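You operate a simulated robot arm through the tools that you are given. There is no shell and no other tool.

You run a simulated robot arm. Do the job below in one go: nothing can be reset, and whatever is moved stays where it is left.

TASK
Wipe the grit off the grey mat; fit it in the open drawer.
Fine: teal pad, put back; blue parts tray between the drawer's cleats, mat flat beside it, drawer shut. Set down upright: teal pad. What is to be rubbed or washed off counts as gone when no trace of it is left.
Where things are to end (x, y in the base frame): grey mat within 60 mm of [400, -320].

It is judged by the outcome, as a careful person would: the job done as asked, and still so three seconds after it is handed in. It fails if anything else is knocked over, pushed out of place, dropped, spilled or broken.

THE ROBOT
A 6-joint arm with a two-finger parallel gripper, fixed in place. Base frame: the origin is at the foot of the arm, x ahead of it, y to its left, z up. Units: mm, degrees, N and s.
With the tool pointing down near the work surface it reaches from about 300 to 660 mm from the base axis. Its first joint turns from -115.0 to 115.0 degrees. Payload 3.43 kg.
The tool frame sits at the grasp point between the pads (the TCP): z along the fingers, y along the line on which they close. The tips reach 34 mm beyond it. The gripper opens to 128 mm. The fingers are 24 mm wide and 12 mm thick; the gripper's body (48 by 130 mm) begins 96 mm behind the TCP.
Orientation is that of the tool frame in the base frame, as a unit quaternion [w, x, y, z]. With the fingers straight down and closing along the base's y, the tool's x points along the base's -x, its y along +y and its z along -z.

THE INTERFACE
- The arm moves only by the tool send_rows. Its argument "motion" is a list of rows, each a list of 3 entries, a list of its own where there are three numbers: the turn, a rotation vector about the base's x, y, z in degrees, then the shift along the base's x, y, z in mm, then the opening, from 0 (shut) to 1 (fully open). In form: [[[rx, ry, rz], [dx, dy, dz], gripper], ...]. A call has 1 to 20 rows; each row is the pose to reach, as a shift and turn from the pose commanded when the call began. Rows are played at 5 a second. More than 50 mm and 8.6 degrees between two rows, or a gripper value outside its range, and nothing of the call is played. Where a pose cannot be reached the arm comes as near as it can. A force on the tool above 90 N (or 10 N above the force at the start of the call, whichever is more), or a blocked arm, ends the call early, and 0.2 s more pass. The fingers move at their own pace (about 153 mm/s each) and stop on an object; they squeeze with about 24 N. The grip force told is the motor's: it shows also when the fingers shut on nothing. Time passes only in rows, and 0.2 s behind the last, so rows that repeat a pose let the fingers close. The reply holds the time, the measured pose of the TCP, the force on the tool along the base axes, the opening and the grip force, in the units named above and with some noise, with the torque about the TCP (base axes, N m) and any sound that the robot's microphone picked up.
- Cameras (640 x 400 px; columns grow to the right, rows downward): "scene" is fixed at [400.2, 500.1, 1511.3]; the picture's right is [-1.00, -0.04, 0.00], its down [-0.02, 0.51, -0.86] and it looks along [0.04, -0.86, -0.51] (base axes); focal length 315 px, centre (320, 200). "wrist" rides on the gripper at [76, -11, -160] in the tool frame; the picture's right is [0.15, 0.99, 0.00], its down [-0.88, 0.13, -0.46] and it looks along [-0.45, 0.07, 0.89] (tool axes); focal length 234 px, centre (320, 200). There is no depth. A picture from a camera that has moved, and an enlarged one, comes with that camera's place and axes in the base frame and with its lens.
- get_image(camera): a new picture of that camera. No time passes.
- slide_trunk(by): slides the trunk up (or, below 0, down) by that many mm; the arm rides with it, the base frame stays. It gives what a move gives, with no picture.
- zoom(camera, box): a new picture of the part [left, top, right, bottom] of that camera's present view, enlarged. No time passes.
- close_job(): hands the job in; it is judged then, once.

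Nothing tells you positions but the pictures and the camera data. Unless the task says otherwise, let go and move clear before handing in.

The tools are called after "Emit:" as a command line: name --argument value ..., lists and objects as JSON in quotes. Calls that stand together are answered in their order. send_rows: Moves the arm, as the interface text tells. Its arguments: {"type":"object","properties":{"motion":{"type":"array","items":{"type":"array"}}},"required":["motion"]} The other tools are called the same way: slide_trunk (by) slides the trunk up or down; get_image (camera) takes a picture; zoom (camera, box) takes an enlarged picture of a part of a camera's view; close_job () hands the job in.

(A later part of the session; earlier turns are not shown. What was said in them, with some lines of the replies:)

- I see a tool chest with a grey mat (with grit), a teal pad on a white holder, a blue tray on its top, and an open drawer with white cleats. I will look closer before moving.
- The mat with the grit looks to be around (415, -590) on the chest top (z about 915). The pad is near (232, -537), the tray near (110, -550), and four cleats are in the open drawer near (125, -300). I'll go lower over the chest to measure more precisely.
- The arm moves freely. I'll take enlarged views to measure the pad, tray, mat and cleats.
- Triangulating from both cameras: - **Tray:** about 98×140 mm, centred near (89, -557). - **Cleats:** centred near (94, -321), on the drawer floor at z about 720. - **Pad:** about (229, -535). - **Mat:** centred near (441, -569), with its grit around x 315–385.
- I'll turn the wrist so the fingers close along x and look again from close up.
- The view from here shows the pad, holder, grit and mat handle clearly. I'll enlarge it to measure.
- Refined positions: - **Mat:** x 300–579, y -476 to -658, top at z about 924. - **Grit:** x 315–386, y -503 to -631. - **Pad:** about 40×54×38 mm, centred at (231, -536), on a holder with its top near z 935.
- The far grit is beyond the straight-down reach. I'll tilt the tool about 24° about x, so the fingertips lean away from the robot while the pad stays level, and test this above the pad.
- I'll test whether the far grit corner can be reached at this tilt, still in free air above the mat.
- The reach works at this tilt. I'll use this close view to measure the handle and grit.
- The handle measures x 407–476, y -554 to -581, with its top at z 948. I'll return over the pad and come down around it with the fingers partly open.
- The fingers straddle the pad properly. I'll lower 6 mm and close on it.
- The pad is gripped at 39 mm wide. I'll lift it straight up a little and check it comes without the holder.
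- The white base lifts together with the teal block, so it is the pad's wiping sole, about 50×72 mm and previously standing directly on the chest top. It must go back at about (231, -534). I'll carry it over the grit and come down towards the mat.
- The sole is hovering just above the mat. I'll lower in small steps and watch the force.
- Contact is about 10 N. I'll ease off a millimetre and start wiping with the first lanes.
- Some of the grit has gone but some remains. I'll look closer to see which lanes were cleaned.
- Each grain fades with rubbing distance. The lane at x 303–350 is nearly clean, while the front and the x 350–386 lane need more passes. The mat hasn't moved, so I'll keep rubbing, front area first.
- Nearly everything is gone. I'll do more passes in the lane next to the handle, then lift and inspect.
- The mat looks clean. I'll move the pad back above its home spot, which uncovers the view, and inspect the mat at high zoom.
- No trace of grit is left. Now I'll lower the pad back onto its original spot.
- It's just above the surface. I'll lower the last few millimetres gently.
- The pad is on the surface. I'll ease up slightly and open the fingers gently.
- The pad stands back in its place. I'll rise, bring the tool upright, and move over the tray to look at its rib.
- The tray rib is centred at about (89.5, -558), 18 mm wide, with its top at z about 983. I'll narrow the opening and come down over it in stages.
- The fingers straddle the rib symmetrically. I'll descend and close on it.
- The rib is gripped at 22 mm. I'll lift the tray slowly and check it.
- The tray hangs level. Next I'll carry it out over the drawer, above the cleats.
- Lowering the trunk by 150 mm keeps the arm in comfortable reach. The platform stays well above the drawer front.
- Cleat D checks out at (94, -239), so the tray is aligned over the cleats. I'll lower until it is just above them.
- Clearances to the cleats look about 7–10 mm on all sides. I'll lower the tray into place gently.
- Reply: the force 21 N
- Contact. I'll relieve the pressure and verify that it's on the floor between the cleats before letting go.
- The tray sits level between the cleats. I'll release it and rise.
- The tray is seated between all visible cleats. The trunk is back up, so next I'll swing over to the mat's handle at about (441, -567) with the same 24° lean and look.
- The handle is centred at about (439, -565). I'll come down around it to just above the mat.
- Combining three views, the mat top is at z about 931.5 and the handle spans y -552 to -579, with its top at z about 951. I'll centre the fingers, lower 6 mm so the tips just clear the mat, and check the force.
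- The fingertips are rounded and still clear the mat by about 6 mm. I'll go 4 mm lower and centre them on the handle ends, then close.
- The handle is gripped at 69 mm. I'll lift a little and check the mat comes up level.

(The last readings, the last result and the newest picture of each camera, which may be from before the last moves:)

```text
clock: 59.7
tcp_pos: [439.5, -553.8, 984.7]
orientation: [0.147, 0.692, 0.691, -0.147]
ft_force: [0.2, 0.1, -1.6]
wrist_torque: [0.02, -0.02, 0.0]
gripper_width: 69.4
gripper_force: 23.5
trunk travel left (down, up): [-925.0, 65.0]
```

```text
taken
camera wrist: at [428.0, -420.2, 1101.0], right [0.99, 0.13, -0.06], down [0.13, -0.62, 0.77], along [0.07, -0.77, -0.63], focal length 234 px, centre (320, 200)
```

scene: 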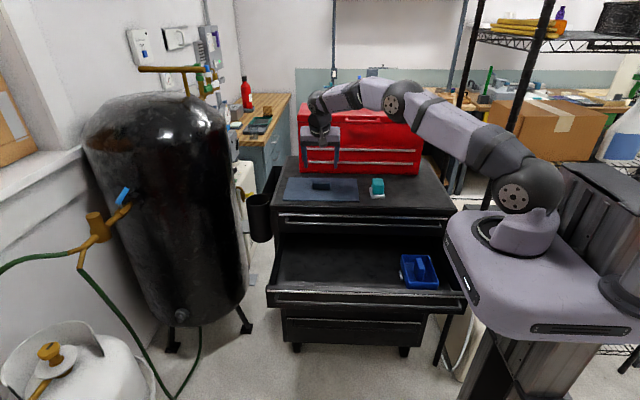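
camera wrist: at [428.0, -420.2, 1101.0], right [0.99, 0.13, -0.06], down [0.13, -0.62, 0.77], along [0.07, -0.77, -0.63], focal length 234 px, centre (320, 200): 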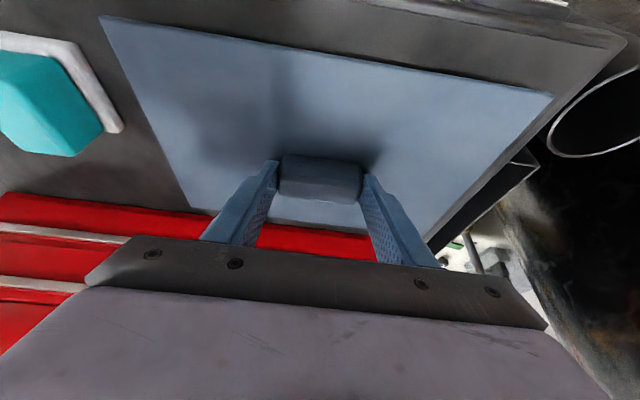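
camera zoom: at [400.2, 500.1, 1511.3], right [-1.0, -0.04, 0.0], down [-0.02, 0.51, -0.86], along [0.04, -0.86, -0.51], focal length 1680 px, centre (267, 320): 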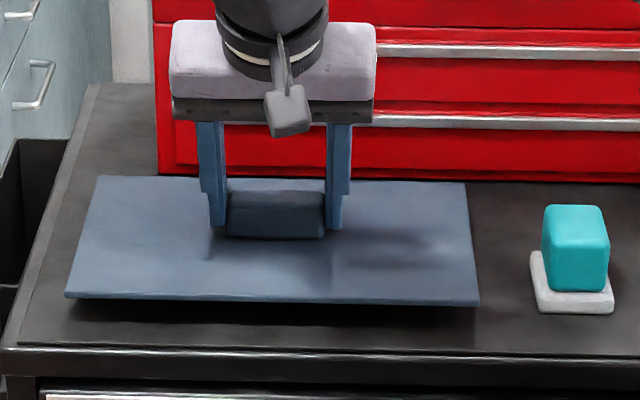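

The mat lifts level and light. I'll raise it and carry it out over the drawer.

Emit:
send_rows --motion '[[[0, 0, 0], [0, 0, 20], 0.0], [[0, 0, 0], [0, 0, 45], 0.0], [[0, 0, 0], [0, 15, 55], 0.0], [[0, 0, 0], [0, 45, 55], 0.0], [[0, 0, 0], [0, 75, 55], 0.0], [[0, 0, 0], [0, 105, 55], 0.0], [[0, 0, 0], [0, 135, 55], 0.0], [[0, 0, 0], [0, 165, 55], 0.0], [[0, 0, 0], [-10, 195, 55], 0.0], [[0, 0, 0], [-20, 220, 55], 0.0], [[0, 0, 0], [-32, 238, 55], 0.0], [[0, 0, 0], [-40, 246, 55], 0.0], [[0, 0, 0], [-40, 246, 55], 0.0], [[0, 0, 0], [-40, 246, 55], 0.0]]'

Emit:
get_image --camera "scene"

Emit:
get_image --camera "wrist"

```text
clock: 62.7
tcp_pos: [397.4, -309.6, 1040.0]
orientation: [0.147, 0.692, 0.691, -0.147]
ft_force: [-0.3, -0.1, -2.4]
wrist_torque: [0.02, 0.01, 0.02]
gripper_width: 69.1
gripper_force: 23.7
trunk travel left (down, up): [-925.0, 65.0]
```

```text
taken
```

scene: 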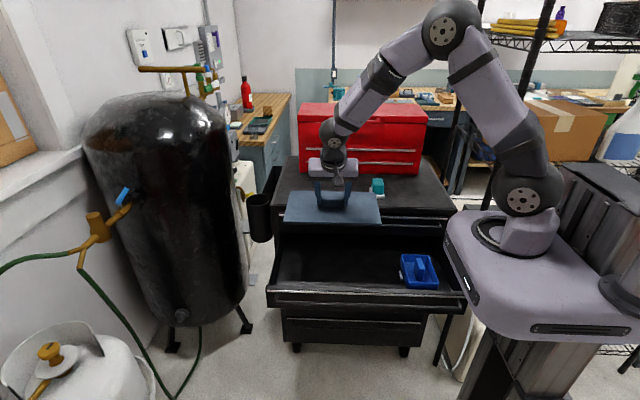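

```text
taken
camera wrist: at [386.3, -174.5, 1156.2], right [0.99, 0.13, -0.06], down [0.13, -0.62, 0.77], along [0.07, -0.77, -0.63], focal length 234 px, centre (320, 200)
```

wrist: 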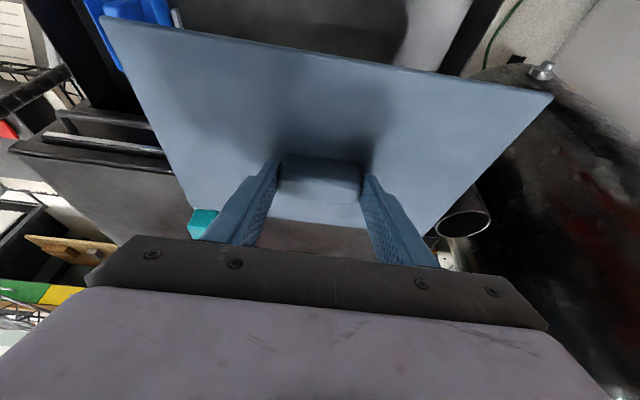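

The mat is level over the drawer, but its back edge at y about -411 would pass very close to the upper drawer's handle bar at y about -409, z about 875. I'll shift 30 mm toward +y first, descend past the bar, and then shift back.

Emit:
send_rows --motion '[[[0, 0, 0], [1, 10, 0], 0.0], [[0, 0, 0], [2, 20, 0], 0.0], [[0, 0, 0], [3, 30, 0], 0.0], [[0, 0, 0], [3, 30, 0], 0.0], [[0, 0, 0], [3, 30, 0], 0.0]]'

Emit:
slide_trunk --by -100

Emit:
get_image --camera "scene"

Emit:
zoom --camera "scene" --box '[260, 180, 400, 270]'

Emit:
get_image --camera "wrist"

```text
clock: 63.9
tcp_pos: [402.7, -279.1, 1040.4]
orientation: [0.146, 0.692, 0.692, -0.146]
ft_force: [0.7, 0.3, -2.0]
wrist_torque: [0.02, 0.01, -0.04]
gripper_width: 69.4
gripper_force: 24.5
trunk travel left (down, up): [-925.0, 65.0]
```

```text
clock: 65.2
tcp_pos: [403.6, -280.6, 941.6]
orientation: [0.147, 0.692, 0.692, -0.146]
ft_force: [-0.5, -0.5, -1.2]
wrist_torque: [0.02, 0.01, -0.01]
gripper_width: 69.6
gripper_force: 24.0
trunk travel left (down, up): [-825.0, 165.0]
```

```text
taken
```

scene: 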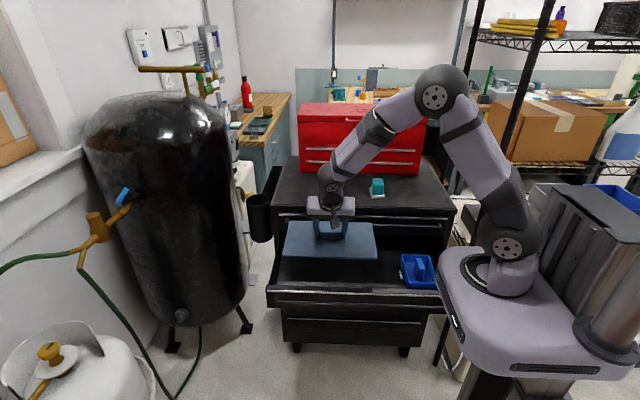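

```text
4.44 times, centred on (330, 225) of scene
camera zoom: at [400.2, 500.1, 1511.3], right [-1.0, -0.04, 0.0], down [-0.02, 0.51, -0.86], along [0.04, -0.86, -0.51], focal length 1400 px, centre (276, 89)
```

zoom: 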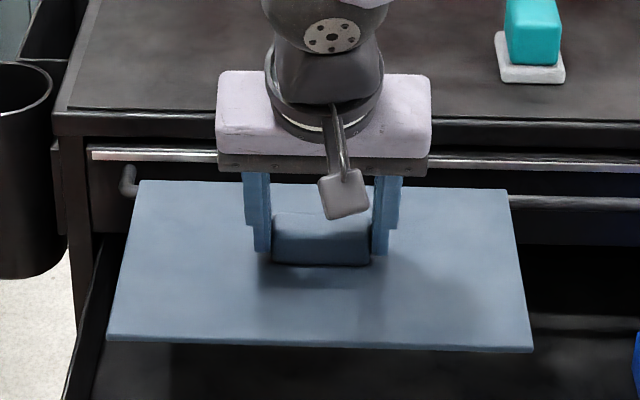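

```text
taken
camera wrist: at [390.8, -145.1, 1055.7], right [0.99, 0.13, -0.06], down [0.13, -0.62, 0.77], along [0.07, -0.77, -0.63], focal length 234 px, centre (320, 200)
```

wrist: 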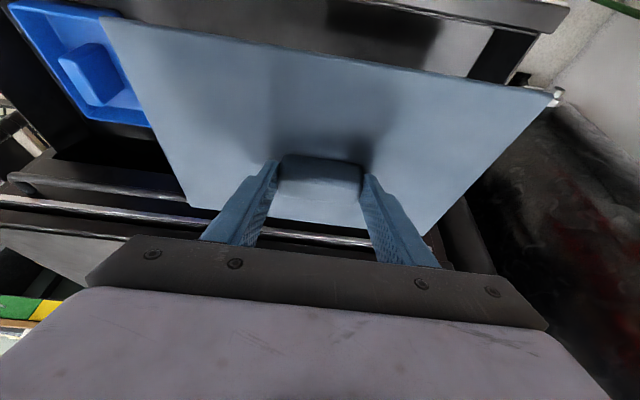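

There are about 20 mm between the mat's back edge and the bar. I'll lower past the bar.

Emit:
slide_trunk --by -65

Emit:
zoom --camera "scene" --box '[260, 190, 440, 310]'

Emit:
get_image --camera "wrist"

```text
clock: 66.3
tcp_pos: [401.9, -279.9, 875.7]
orientation: [0.148, 0.691, 0.692, -0.147]
ft_force: [-0.1, 0.0, -1.5]
wrist_torque: [0.03, 0.03, 0.01]
gripper_width: 69.5
gripper_force: 24.2
trunk travel left (down, up): [-760.0, 230.0]
```

```text
3.33 times, centred on (350, 250) of scene
camera zoom: at [400.2, 500.1, 1511.3], right [-1.0, -0.04, 0.0], down [-0.02, 0.51, -0.86], along [0.04, -0.86, -0.51], focal length 1050 px, centre (220, 33)
```

zoom: 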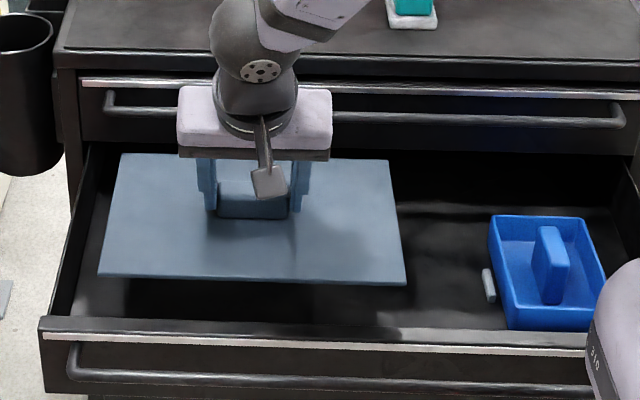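

```text
taken
camera wrist: at [390.8, -145.1, 990.7], right [0.99, 0.13, -0.06], down [0.13, -0.62, 0.77], along [0.07, -0.77, -0.63], focal length 234 px, centre (320, 200)
```

wrist: 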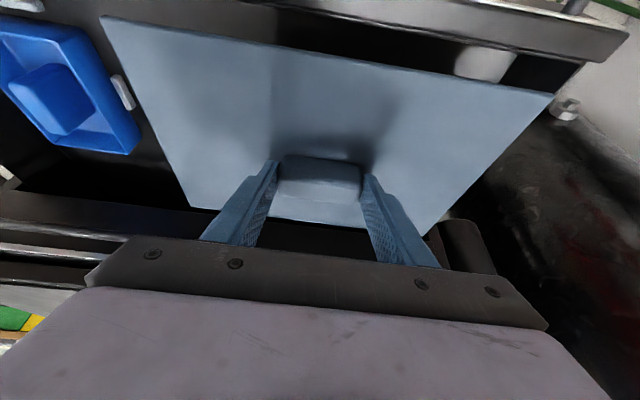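

The mat is now below the bar. I'll shift it back to y about -316 and lower it into the drawer to just above the floor.

Emit:
send_rows --motion '[[[0, 0, 0], [0, -12, 0], 0.0], [[0, 0, 0], [-1, -25, 0], 0.0], [[0, 0, 0], [-1, -25, -20], 0.0], [[0, 0, 0], [-1, -25, -40], 0.0], [[0, 0, 0], [-1, -25, -60], 0.0], [[0, 0, 0], [-1, -25, -80], 0.0], [[0, 0, 0], [-1, -25, -95], 0.0], [[0, 0, 0], [-1, -25, -102], 0.0], [[0, 0, 0], [-1, -25, -102], 0.0]]'

Emit:
zoom --camera "scene" --box '[260, 190, 440, 310]'

Emit:
get_image --camera "wrist"

```text
clock: 68.3
tcp_pos: [402.2, -305.8, 773.3]
orientation: [0.147, 0.692, 0.691, -0.147]
ft_force: [0.6, -0.4, -1.5]
wrist_torque: [0.03, 0.0, 0.0]
gripper_width: 69.5
gripper_force: 23.7
trunk travel left (down, up): [-760.0, 230.0]
```

```text
3.33 times, centred on (350, 250) of scene
camera zoom: at [400.2, 500.1, 1511.3], right [-1.0, -0.04, 0.0], down [-0.02, 0.51, -0.86], along [0.04, -0.86, -0.51], focal length 1050 px, centre (220, 33)
```

zoom: 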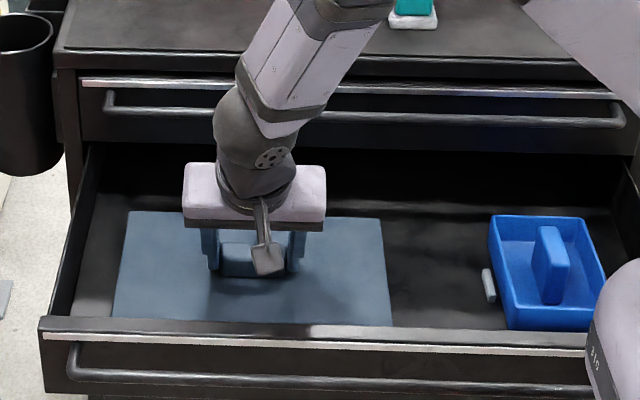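

```text
taken
camera wrist: at [389.7, -171.2, 888.4], right [0.99, 0.13, -0.06], down [0.13, -0.62, 0.77], along [0.07, -0.77, -0.63], focal length 234 px, centre (320, 200)
```

wrist: 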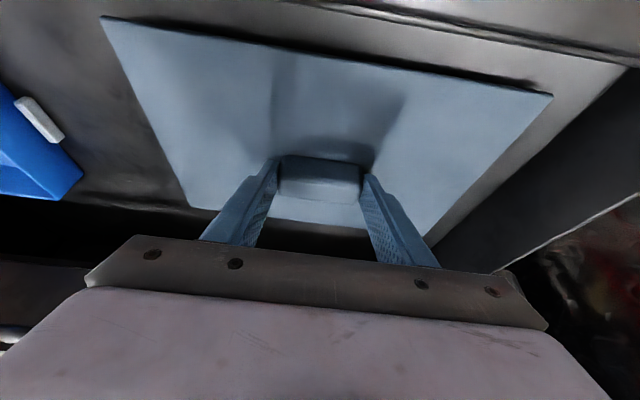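

The mat is about 13 mm above the floor with clearance all round. I'll lower the rest gently.

Emit:
send_rows --motion '[[[0, 0, 0], [0, 0, -4], 0.0], [[0, 0, 0], [0, 0, -8], 0.0], [[0, 0, 0], [0, 0, -11], 0.0], [[0, 0, 0], [0, 0, -12.5], 0.0], [[0, 0, 0], [0, 0, -12.5], 0.0]]'

Emit:
zoom --camera "scene" --box '[260, 190, 440, 310]'

```text
clock: 69.5
tcp_pos: [400.3, -304.5, 761.4]
orientation: [0.147, 0.692, 0.691, -0.147]
ft_force: [0.2, 0.1, -1.4]
wrist_torque: [0.02, 0.0, 0.01]
gripper_width: 69.7
gripper_force: 24.1
trunk travel left (down, up): [-760.0, 230.0]
```

```text
3.33 times, centred on (350, 250) of scene
camera zoom: at [400.2, 500.1, 1511.3], right [-1.0, -0.04, 0.0], down [-0.02, 0.51, -0.86], along [0.04, -0.86, -0.51], focal length 1050 px, centre (220, 33)
```

zoom: 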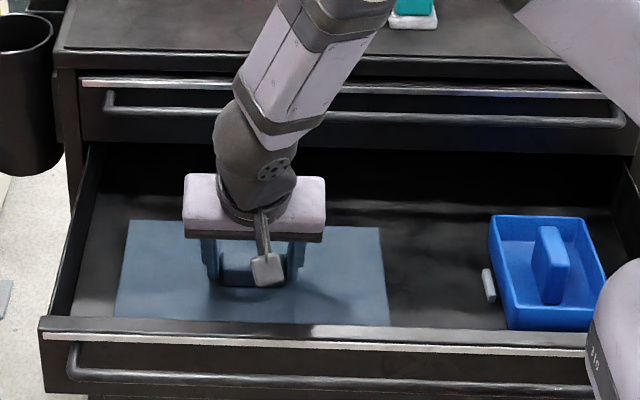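

Emit:
send_rows --motion '[[[0, 0, 0], [0, 0, -1], 0.0], [[0, 0, 0], [0, 0, -2], 0.0], [[0, 0, 0], [0, 0, -2], 0.0]]'

```text
clock: 70.3
tcp_pos: [401.2, -304.3, 760.0]
orientation: [0.147, 0.691, 0.692, -0.147]
ft_force: [-0.7, 0.7, 1.8]
wrist_torque: [0.14, 0.51, -0.19]
gripper_width: 69.5
gripper_force: 23.8
trunk travel left (down, up): [-760.0, 230.0]
```

Emit:
send_rows --motion '[[[0, 0, 0], [0, 0, -1], 0.0], [[0, 0, 0], [0, 0, -1], 0.0]]'

```text
clock: 70.9
tcp_pos: [400.7, -304.2, 758.7]
orientation: [0.149, 0.691, 0.692, -0.146]
ft_force: [-0.7, -0.5, 9.8]
wrist_torque: [-0.15, 0.79, -0.12]
gripper_width: 69.6
gripper_force: 24.0
trunk travel left (down, up): [-760.0, 230.0]
```

The mat is on the drawer floor. I'll open the fingers and rise.

Emit:
send_rows --motion '[[[0, 0, 0], [0, 0, 1], 0.0], [[0, 0, 0], [0, 0, 1], 0.6], [[0, 0, 0], [0, 0, 1], 0.7], [[0, 0, 0], [0, 0, 1], 0.8], [[0, 0, 0], [0, 0, 1], 0.8]]'

Emit:
get_image --camera "wrist"

Emit:
zoom --camera "scene" --box '[260, 190, 440, 310]'

```text
clock: 72.1
tcp_pos: [400.7, -305.3, 758.1]
orientation: [0.147, 0.692, 0.692, -0.147]
ft_force: [0.6, 0.3, 0.4]
wrist_torque: [-0.02, -0.03, 0.02]
gripper_width: 102.3
gripper_force: 0.0
trunk travel left (down, up): [-760.0, 230.0]
```

```text
taken
camera wrist: at [389.6, -170.1, 874.1], right [0.99, 0.13, -0.06], down [0.13, -0.62, 0.77], along [0.07, -0.77, -0.63], focal length 234 px, centre (320, 200)
```

wrist: 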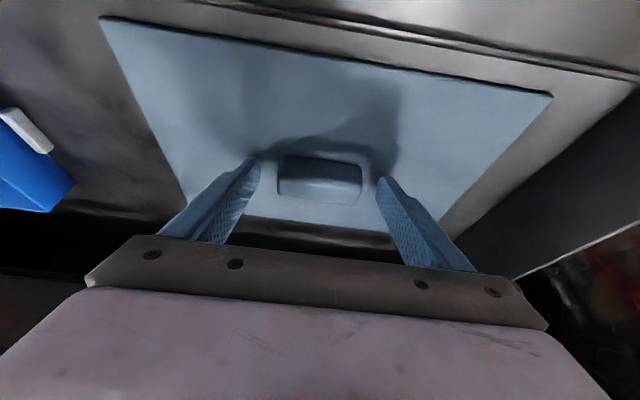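

```text
3.33 times, centred on (350, 250) of scene
camera zoom: at [400.2, 500.1, 1511.3], right [-1.0, -0.04, 0.0], down [-0.02, 0.51, -0.86], along [0.04, -0.86, -0.51], focal length 1050 px, centre (220, 33)
```

zoom: 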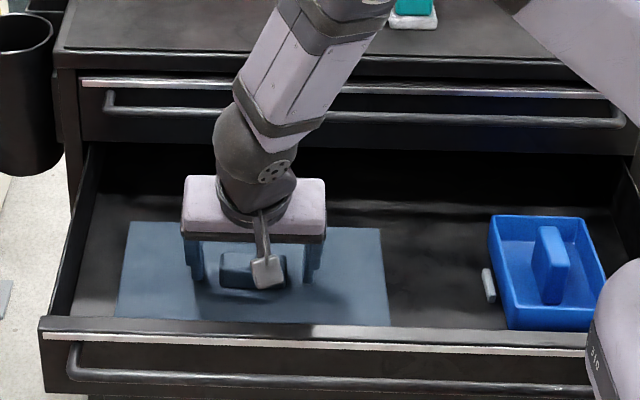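

The mat lies flat beside the tray. I'll rise clear of the handle and check the drawer contents.

Emit:
send_rows --motion '[[[0, 0, 0], [0, 0, 10], 0.8], [[0, 0, 0], [0, 0, 30], 0.8], [[0, 0, 0], [0, 0, 60], 0.8], [[0, 0, 0], [0, 0, 90], 0.8], [[0, 0, 0], [0, 0, 115], 0.8], [[0, 0, 0], [0, 0, 115], 0.8]]'

Emit:
get_image --camera "wrist"

Emit:
get_image --camera "scene"

```text
clock: 73.5
tcp_pos: [401.5, -305.6, 871.6]
orientation: [0.147, 0.692, 0.692, -0.147]
ft_force: [-0.1, -0.3, 0.1]
wrist_torque: [0.02, -0.03, 0.02]
gripper_width: 102.4
gripper_force: 0.0
trunk travel left (down, up): [-760.0, 230.0]
```

```text
taken
camera wrist: at [389.0, -170.4, 987.4], right [0.99, 0.13, -0.06], down [0.13, -0.62, 0.77], along [0.07, -0.77, -0.63], focal length 234 px, centre (320, 200)
```

wrist: 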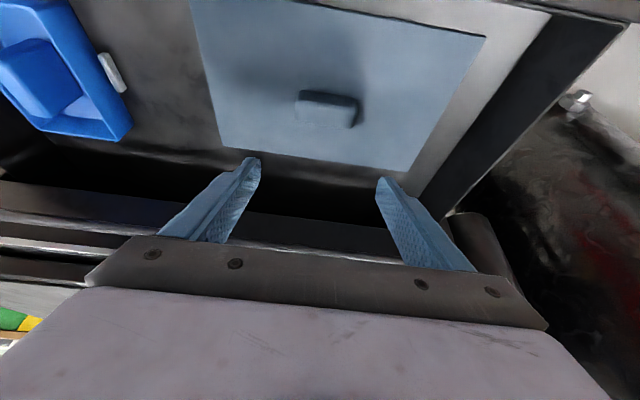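

```text
taken
```

scene: 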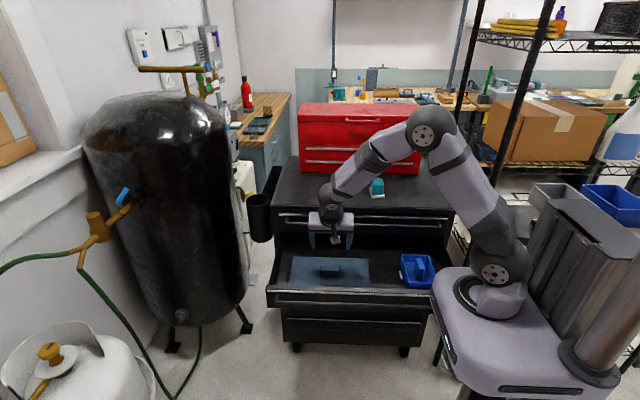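

The mat is centred at about (399, -311), and the tray is between its cleats. Next I'll shut the fingers and move in front of the drawer, to push on its handle bar at y about -145, z about 775.

Emit:
send_rows --motion '[[[0, 0, 0], [-12, 35, 5], 0.5], [[0, 0, 0], [-24, 70, 5], 0.0], [[0, 0, 0], [-36, 105, 5], 0.0], [[0, 0, 0], [-48, 140, 5], 0.0], [[0, 0, 0], [-60, 175, 5], 0.0], [[0, 0, 0], [-70, 205, 5], 0.0], [[0, 0, 0], [-70, 205, 5], 0.0], [[0, 0, 0], [-70, 205, 5], 0.0]]'

Emit:
get_image --camera "wrist"

Emit:
get_image --camera "scene"

```text
clock: 75.3
tcp_pos: [333.6, -98.2, 878.7]
orientation: [0.147, 0.691, 0.692, -0.147]
ft_force: [0.1, 0.3, -0.2]
wrist_torque: [0.02, -0.03, 0.0]
gripper_width: 0.2
gripper_force: 23.6
trunk travel left (down, up): [-760.0, 230.0]
```

```text
taken
camera wrist: at [321.3, 36.5, 995.1], right [0.99, 0.13, -0.06], down [0.13, -0.62, 0.77], along [0.07, -0.77, -0.63], focal length 234 px, centre (320, 200)
```

wrist: 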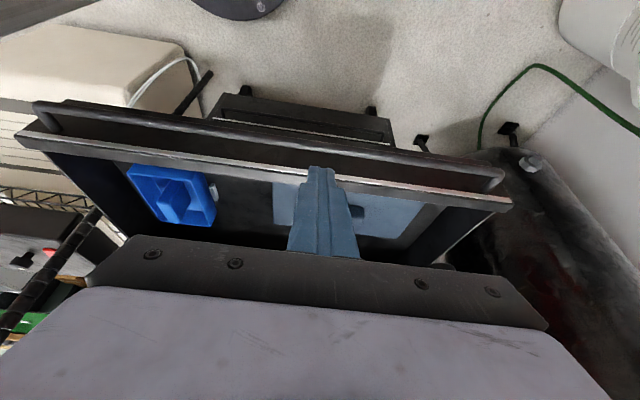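

```text
taken
```

scene: 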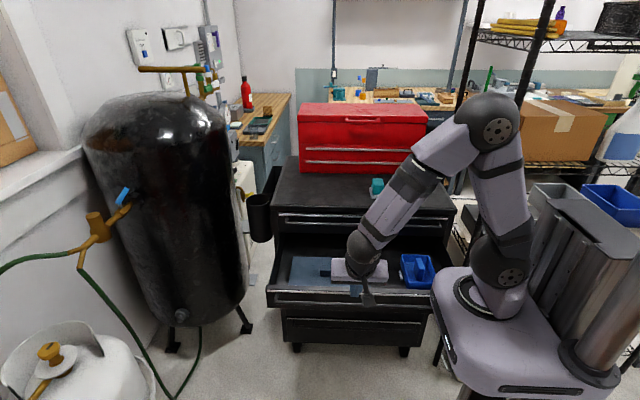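

The bar is at about y -140, z 768, spanning x 20–569. I'll lower the closed fingers in front of it.

Emit:
send_rows --motion '[[[0, 0, 0], [0, 8, 0], 0.0], [[0, 0, 0], [0, 8, -20], 0.0], [[0, 0, 0], [0, 8, -40], 0.0], [[0, 0, 0], [0, 8, -60], 0.0], [[0, 0, 0], [0, 8, -80], 0.0], [[0, 0, 0], [0, 8, -98], 0.0], [[0, 0, 0], [0, 8, -98], 0.0]]'

Emit:
get_image --camera "wrist"

Emit:
zoom --camera "scene" --box '[280, 220, 440, 340]'

```text
clock: 76.9
tcp_pos: [332.6, -89.5, 781.7]
orientation: [0.147, 0.692, 0.692, -0.148]
ft_force: [1.2, 0.3, -0.3]
wrist_torque: [-0.01, 0.03, -0.01]
gripper_width: 0.0
gripper_force: 24.2
trunk travel left (down, up): [-760.0, 230.0]
```

```text
taken
camera wrist: at [321.1, 44.8, 896.8], right [0.99, 0.13, -0.06], down [0.13, -0.62, 0.77], along [0.07, -0.77, -0.63], focal length 234 px, centre (320, 200)
```

wrist: 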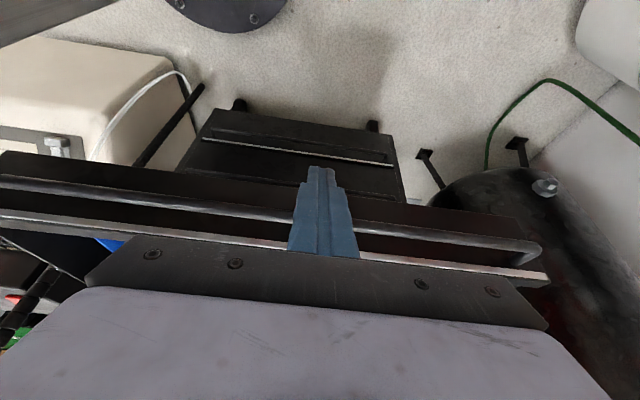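

```text
3.33 times, centred on (360, 280) of scene
camera zoom: at [400.2, 500.1, 1511.3], right [-1.0, -0.04, 0.0], down [-0.02, 0.51, -0.86], along [0.04, -0.86, -0.51], focal length 1050 px, centre (187, -67)
```

zoom: 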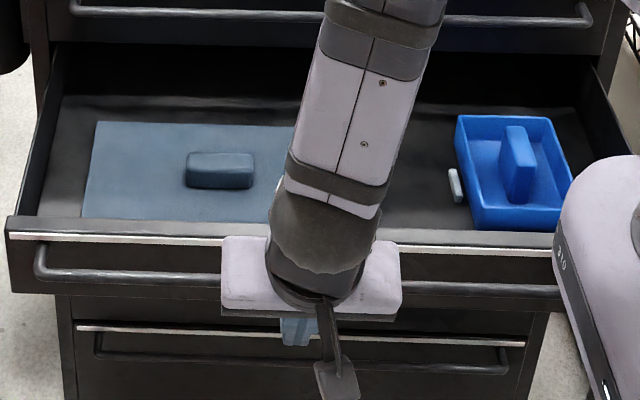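

The fingers are in front of the bar with good clearance. I'll push the drawer in gently.

Emit:
send_rows --motion '[[[0, 0, 0], [0, -10, -3], 0.0], [[0, 0, 0], [0, -20, -3], 0.0], [[0, 0, 0], [0, -28, -3], 0.0], [[0, 0, 0], [0, -36, -3], 0.0], [[0, 0, 0], [0, -44, -3], 0.0], [[0, 0, 0], [0, -54, -3], 0.0], [[0, 0, 0], [0, -64, -3], 0.0], [[0, 0, 0], [0, -76, -3], 0.0]]'

Emit:
get_image --camera "wrist"

Emit:
get_image --camera "scene"

```text
clock: 78.7
tcp_pos: [331.8, -166.9, 777.4]
orientation: [0.148, 0.691, 0.692, -0.147]
ft_force: [0.0, 0.0, 0.4]
wrist_torque: [-0.01, 0.01, -0.04]
gripper_width: 0.0
gripper_force: 23.6
trunk travel left (down, up): [-760.0, 230.0]
```

```text
taken
camera wrist: at [320.7, -33.4, 893.3], right [0.99, 0.13, -0.06], down [0.13, -0.62, 0.77], along [0.07, -0.77, -0.63], focal length 234 px, centre (320, 200)
```

wrist: 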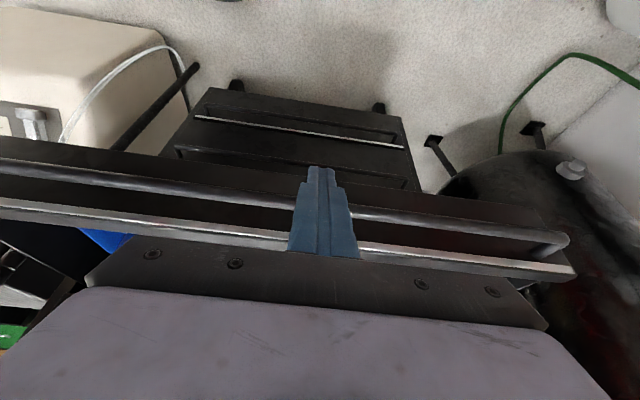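

```text
taken
```

scene: 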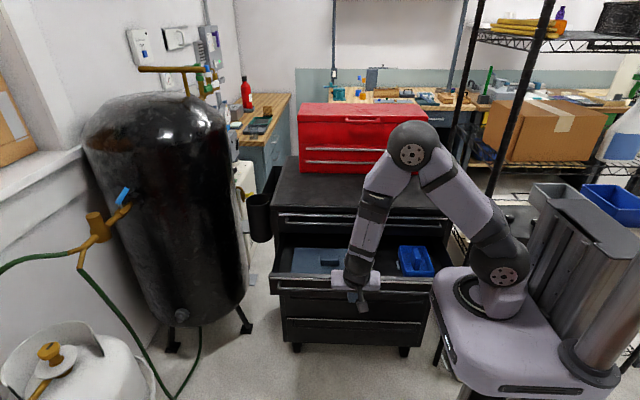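

The drawer glides easily. I'll keep pushing smoothly.

Emit:
send_rows --motion '[[[0, 0, 0], [0, -8, 0], 0.0], [[0, 0, 0], [0, -18, 0], 0.0], [[0, 0, 0], [0, -29, 0], 0.0], [[0, 0, 0], [0, -40, 0], 0.0], [[0, 0, 0], [0, -51, 0], 0.0], [[0, 0, 0], [0, -62, 0], 0.0], [[0, 0, 0], [0, -73, 0], 0.0], [[0, 0, 0], [0, -84, 0], 0.0], [[0, 0, 0], [0, -95, 0], 0.0], [[0, 0, 0], [0, -106, 0], 0.0], [[0, 0, 0], [0, -117, 0], 0.0], [[0, 0, 0], [0, -128, 0], 0.0], [[0, 0, 0], [0, -139, 0], 0.0], [[0, 0, 0], [0, -150, 0], 0.0], [[0, 0, 0], [0, -160, 0], 0.0], [[0, 0, 0], [0, -168, 0], 0.0]]'

Emit:
get_image --camera "wrist"

Emit:
get_image --camera "scene"

Emit:
zoom --camera "scene" --box '[260, 200, 460, 320]'

```text
clock: 82.1
tcp_pos: [330.9, -334.8, 777.8]
orientation: [0.147, 0.691, 0.692, -0.147]
ft_force: [0.2, -0.5, 0.5]
wrist_torque: [-0.01, -0.07, 0.0]
gripper_width: 0.0
gripper_force: 24.3
trunk travel left (down, up): [-760.0, 230.0]
```

```text
taken
camera wrist: at [319.9, -200.8, 892.9], right [0.99, 0.13, -0.06], down [0.13, -0.62, 0.77], along [0.07, -0.77, -0.63], focal length 234 px, centre (320, 200)
```

wrist: 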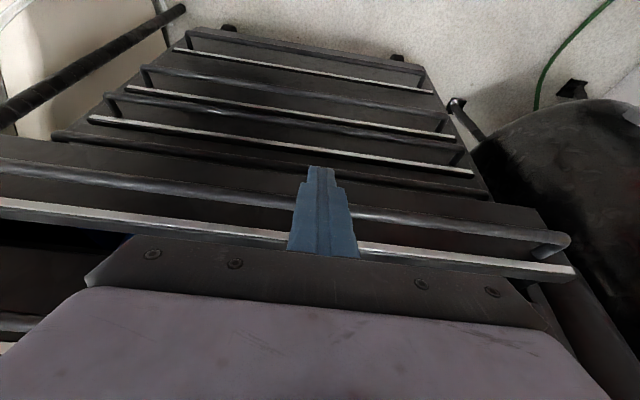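

```text
taken
```

scene: 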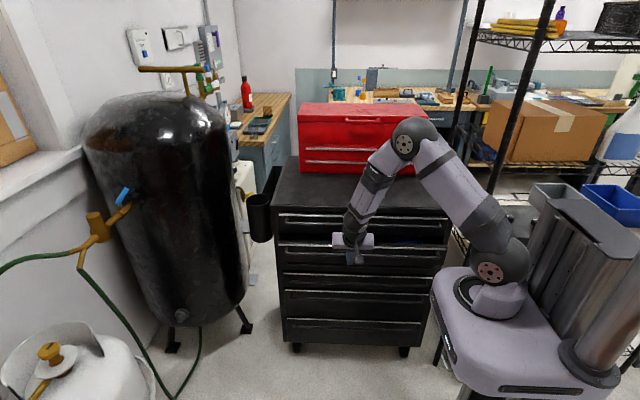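

```text
3.20 times, centred on (360, 260) of scene
camera zoom: at [400.2, 500.1, 1511.3], right [-1.0, -0.04, 0.0], down [-0.02, 0.51, -0.86], along [0.04, -0.86, -0.51], focal length 1008 px, centre (192, 8)
```

zoom: 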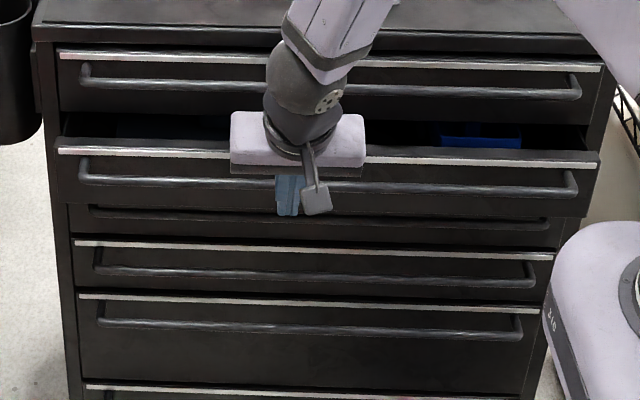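

About 45 mm are left. I'll finish the push slowly.

Emit:
send_rows --motion '[[[0, 0, 0], [0, -8, 0], 0.0], [[0, 0, 0], [0, -16, 0], 0.0], [[0, 0, 0], [0, -24, 0], 0.0], [[0, 0, 0], [0, -31, 0], 0.0], [[0, 0, 0], [0, -37, 0], 0.0], [[0, 0, 0], [0, -42, 0], 0.0], [[0, 0, 0], [0, -42, 0], 0.0]]'

Emit:
get_image --camera "wrist"

Emit:
zoom --camera "scene" --box '[260, 200, 460, 320]'

```text
clock: 83.7
tcp_pos: [332.1, -379.5, 777.6]
orientation: [0.147, 0.692, 0.692, -0.147]
ft_force: [0.9, 0.6, 0.3]
wrist_torque: [-0.02, -0.01, 0.04]
gripper_width: 0.0
gripper_force: 24.2
trunk travel left (down, up): [-760.0, 230.0]
```

```text
taken
camera wrist: at [320.2, -244.1, 893.7], right [0.99, 0.13, -0.06], down [0.13, -0.62, 0.77], along [0.07, -0.77, -0.63], focal length 234 px, centre (320, 200)
```

wrist: 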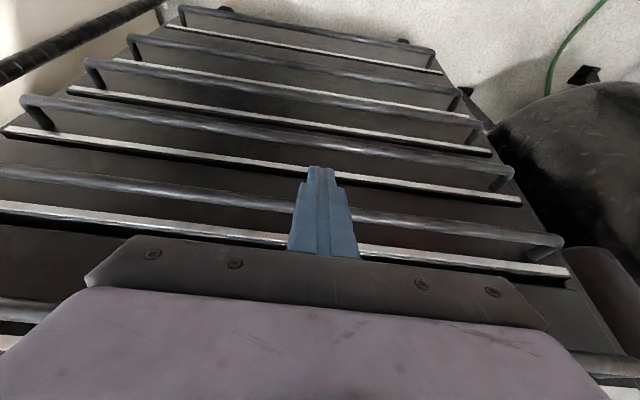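

```text
3.20 times, centred on (360, 260) of scene
camera zoom: at [400.2, 500.1, 1511.3], right [-1.0, -0.04, 0.0], down [-0.02, 0.51, -0.86], along [0.04, -0.86, -0.51], focal length 1008 px, centre (192, 8)
```

zoom: 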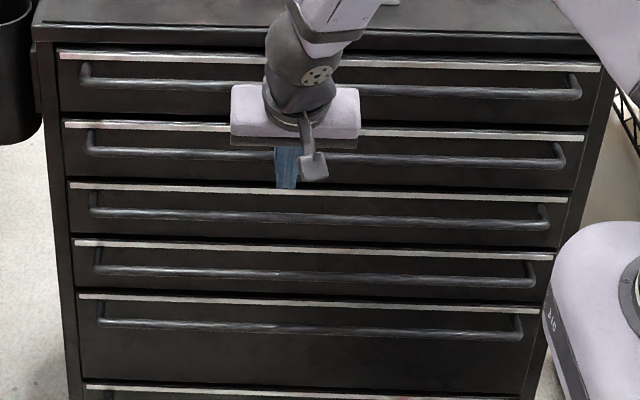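

It looks shut. I'll press a few more millimetres to be sure it is fully home, watching the force.

Emit:
send_rows --motion '[[[0, 0, 0], [0, -2, 0], 0.0], [[0, 0, 0], [0, -4, 0], 0.0], [[0, 0, 0], [0, -6, 0], 0.0], [[0, 0, 0], [0, -6, 0], 0.0]]'

Emit:
zoom --camera "scene" --box '[260, 200, 460, 320]'

```text
clock: 84.7
tcp_pos: [332.7, -384.0, 777.7]
orientation: [0.147, 0.692, 0.692, -0.147]
ft_force: [0.4, -0.5, -0.1]
wrist_torque: [-0.03, -0.01, 0.03]
gripper_width: 0.0
gripper_force: 24.3
trunk travel left (down, up): [-760.0, 230.0]
```

```text
3.20 times, centred on (360, 260) of scene
camera zoom: at [400.2, 500.1, 1511.3], right [-1.0, -0.04, 0.0], down [-0.02, 0.51, -0.86], along [0.04, -0.86, -0.51], focal length 1008 px, centre (192, 8)
```

zoom: 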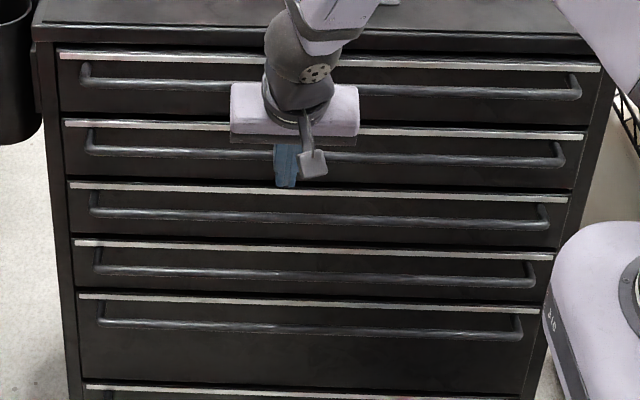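

Emit:
send_rows --motion '[[[0, 0, 0], [0, -2, 0], 0.0], [[0, 0, 0], [0, -4, 0], 0.0], [[0, 0, 0], [0, -4, 0], 0.0]]'

Emit:
get_image --camera "wrist"

```text
clock: 85.5
tcp_pos: [331.6, -386.4, 778.2]
orientation: [0.147, 0.692, 0.691, -0.148]
ft_force: [0.6, 2.6, 0.1]
wrist_torque: [0.06, -0.06, -0.02]
gripper_width: 0.0
gripper_force: 23.8
trunk travel left (down, up): [-760.0, 230.0]
```

```text
taken
camera wrist: at [320.5, -252.0, 892.9], right [0.99, 0.13, -0.06], down [0.13, -0.62, 0.77], along [0.07, -0.77, -0.63], focal length 234 px, centre (320, 200)
```

wrist: 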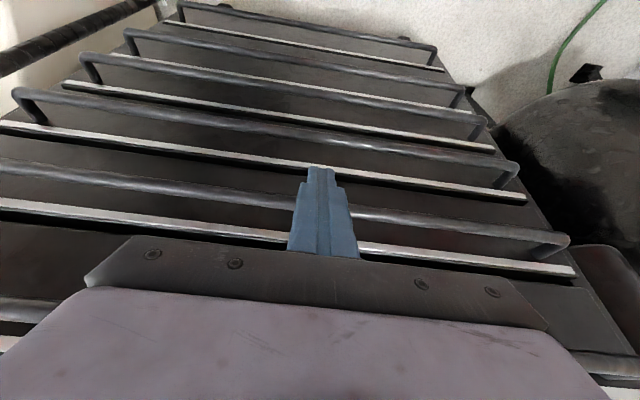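

Emit:
send_rows --motion '[[[0, 0, 0], [0, -2, 0], 0.0], [[0, 0, 0], [0, -4, 0], 0.0], [[0, 0, 0], [0, -4, 0], 0.0]]'

Emit:
zoom --camera "scene" --box '[260, 200, 460, 320]'

```text
clock: 86.3
tcp_pos: [331.7, -387.1, 776.5]
orientation: [0.146, 0.691, 0.693, -0.146]
ft_force: [4.3, 28.2, -4.5]
wrist_torque: [0.23, -0.27, 0.2]
gripper_width: 0.0
gripper_force: 23.7
trunk travel left (down, up): [-760.0, 230.0]
```

```text
3.20 times, centred on (360, 260) of scene
camera zoom: at [400.2, 500.1, 1511.3], right [-1.0, -0.04, 0.0], down [-0.02, 0.51, -0.86], along [0.04, -0.86, -0.51], focal length 1008 px, centre (192, 8)
```

zoom: 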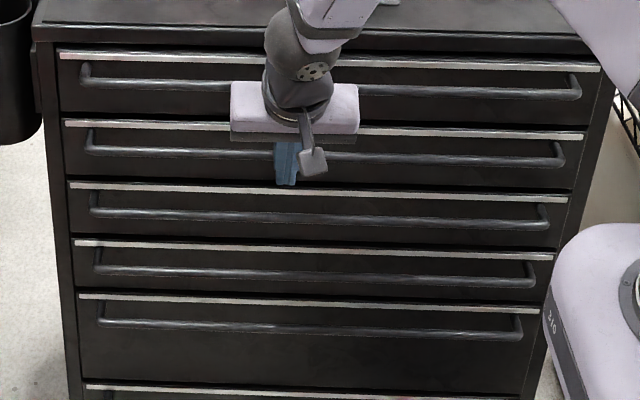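

The drawer is hard against its stop at 28 N, so it is fully shut. I'll back off straight away from the bar and check.

Emit:
send_rows --motion '[[[0, 0, 0], [0, 4, 0], 0.0], [[0, 0, 0], [0, 15, 0], 0.0], [[0, 0, 0], [0, 35, 0], 0.0], [[0, 0, 0], [0, 60, 0], 0.0], [[0, 0, 0], [0, 85, 0], 0.0], [[0, 0, 0], [0, 110, 15], 0.0], [[0, 0, 0], [0, 125, 45], 0.0], [[0, 0, 0], [0, 130, 80], 0.0], [[0, 0, 0], [0, 130, 120], 0.0], [[0, 0, 0], [0, 130, 120], 0.0]]'

Emit:
get_image --camera "scene"

Emit:
zoom --camera "scene" --box '[260, 160, 460, 320]'

Emit:
get_image --camera "wrist"

```text
clock: 88.5
tcp_pos: [332.0, -260.0, 896.8]
orientation: [0.147, 0.691, 0.692, -0.148]
ft_force: [0.6, -0.9, 0.2]
wrist_torque: [-0.01, -0.02, 0.03]
gripper_width: 0.1
gripper_force: 24.2
trunk travel left (down, up): [-760.0, 230.0]
```

```text
taken
```

scene: 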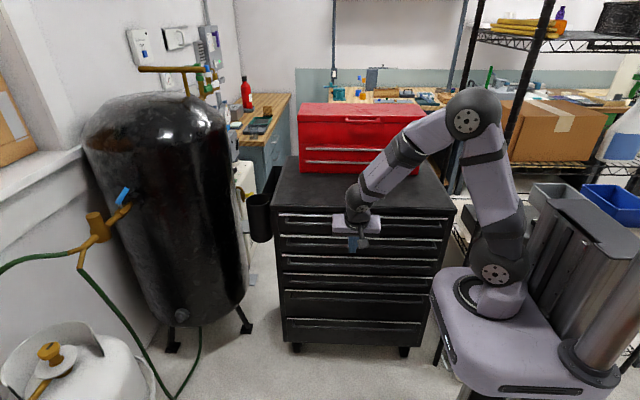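

```text
2.50 times, centred on (360, 240) of scene
camera zoom: at [400.2, 500.1, 1511.3], right [-1.0, -0.04, 0.0], down [-0.02, 0.51, -0.86], along [0.04, -0.86, -0.51], focal length 788 px, centre (220, 100)
```

zoom: 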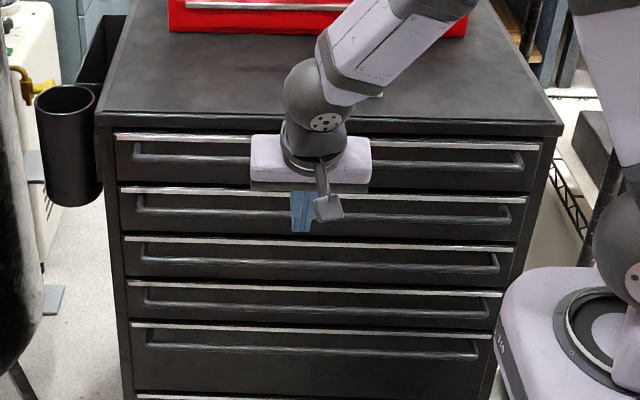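

```text
taken
camera wrist: at [320.7, -126.4, 1011.8], right [0.99, 0.13, -0.06], down [0.13, -0.62, 0.77], along [0.07, -0.77, -0.63], focal length 234 px, centre (320, 200)
```

wrist: 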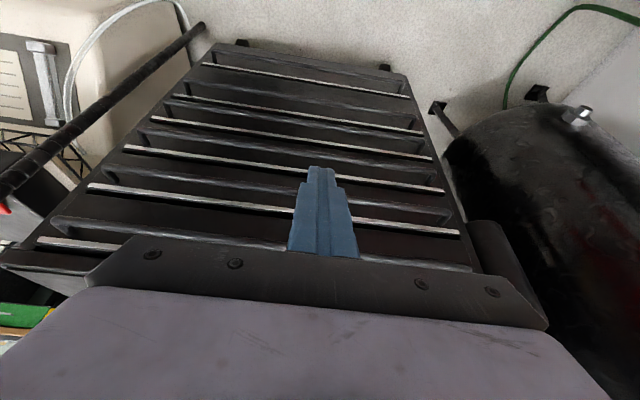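

The drawer is shut flush with the others. The forearm is hiding the teal pad, so I'll raise the trunk and check everything.

Emit:
slide_trunk --by 165

Emit:
send_rows --motion '[[[6, 0, 0], [-20, 10, 30], 0.3], [[12, 0, 0], [-40, 10, 60], 0.6], [[18, 0, 0], [-60, 10, 90], 1.0], [[24, 0, 0], [-80, 10, 120], 1.0], [[24, 0, 0], [-100, 0, 150], 1.0], [[24, 0, 0], [-115, -10, 170], 1.0], [[24, 0, 0], [-115, -10, 170], 1.0]]'

Emit:
get_image --camera "scene"

Emit:
zoom --camera "scene" --box '[270, 150, 450, 270]'

Emit:
get_image --camera "wrist"

```text
clock: 90.3
tcp_pos: [332.3, -261.3, 1061.3]
orientation: [0.147, 0.692, 0.691, -0.147]
ft_force: [-0.2, -0.9, 0.2]
wrist_torque: [0.02, -0.04, -0.03]
gripper_width: 0.0
gripper_force: 24.0
trunk travel left (down, up): [-925.0, 65.0]
```

```text
clock: 92.0
tcp_pos: [218.4, -272.0, 1233.1]
orientation: [-0.001, 0.707, 0.707, 0.0]
ft_force: [0.8, 1.1, -0.1]
wrist_torque: [-0.01, -0.04, -0.02]
gripper_width: 128.1
gripper_force: 0.0
trunk travel left (down, up): [-925.0, 65.0]
```

```text
taken
```

scene: 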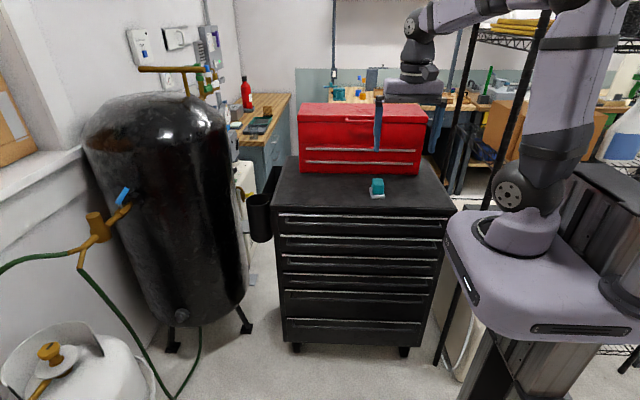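

```text
3.33 times, centred on (360, 210) of scene
camera zoom: at [400.2, 500.1, 1511.3], right [-1.0, -0.04, 0.0], down [-0.02, 0.51, -0.86], along [0.04, -0.86, -0.51], focal length 1050 px, centre (187, 167)
```

zoom: 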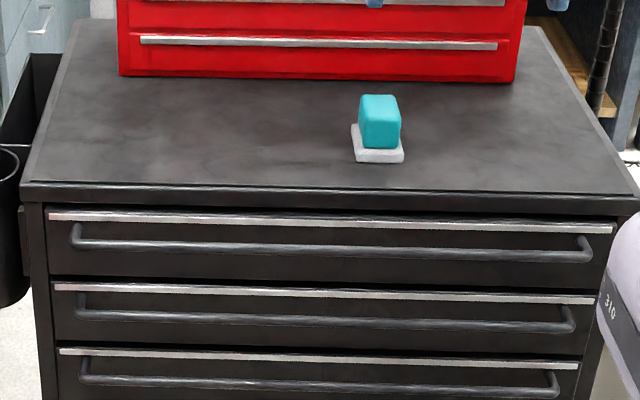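

```text
taken
camera wrist: at [206.3, -195.7, 1392.6], right [0.99, 0.15, 0.0], down [0.13, -0.88, 0.46], along [0.07, -0.45, -0.89], focal length 234 px, centre (320, 200)
```

wrist: 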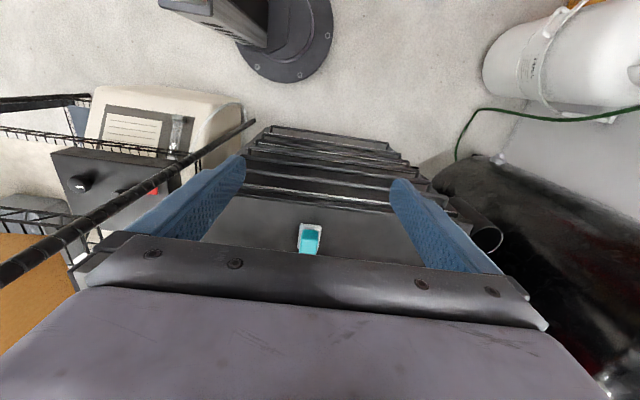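

Emit:
zoom --camera "scene" --box '[360, 170, 450, 226]'

Emit:
zoom --camera "scene" --box '[265, 205, 455, 300]'

```text
7.11 times, centred on (405, 198) of scene
camera zoom: at [400.2, 500.1, 1511.3], right [-1.0, -0.04, 0.0], down [-0.02, 0.51, -0.86], along [0.04, -0.86, -0.51], focal length 2240 px, centre (-284, 214)
```

zoom: 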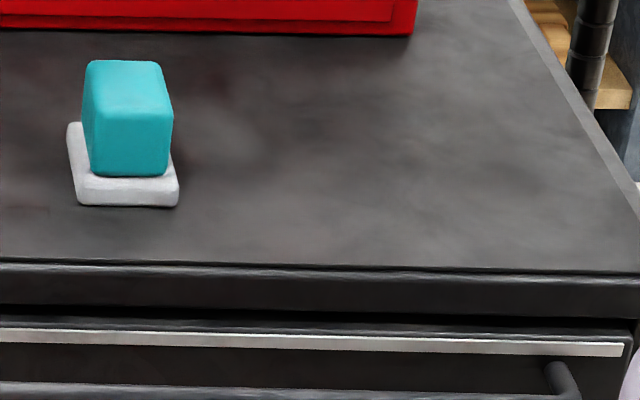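

```text
3.37 times, centred on (360, 252) of scene
camera zoom: at [400.2, 500.1, 1511.3], right [-1.0, -0.04, 0.0], down [-0.02, 0.51, -0.86], along [0.04, -0.86, -0.51], focal length 1061 px, centre (185, 23)
```

zoom: 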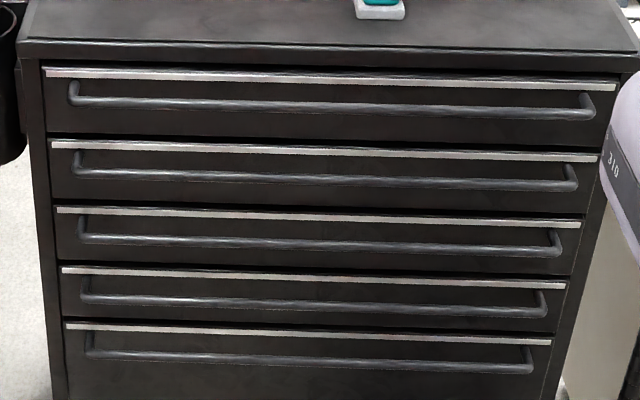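

The grit is gone and the pad stands upright within a few millimetres of where it started. The tray is between the cleats with the mat flat beside it, the drawer is shut flush, and the arm is clear with an empty gripper. I'm handing the job in.

The mat was set at about (399, -311) with the drawer open. Shutting the drawer carried it further back with the drawer, since a shut drawer cannot hold it at y -320.

Emit:
close_job

```text
The job is handed in.
```

The job is handed in: the grit is wiped off the mat, and the mat and tray are in the shut drawer. I got no verdict back, so this is what I saw in the last pictures.

- **Mat:** no trace of grit showed in close-up pictures. I laid it flat at about (399, -311) with the drawer open. Shutting the drawer carried it roughly 260 mm further back. I took the [400, -320] target as the open-drawer position, because a shut drawer cannot hold the mat there.
- **Blue parts tray:** it sat between the cleats when I let go. The back cleat was hidden by the tray, so I judged that side from measurements.
- **Teal pad:** it stands upright within a few millimetres of where it started, turned by a few degrees at most.
- **Drawer:** it is shut flush with the others, pushed against its stop. I could not see inside after closing it.

The arm is clear and the gripper is empty. I saw nothing knocked over or moved out of place.
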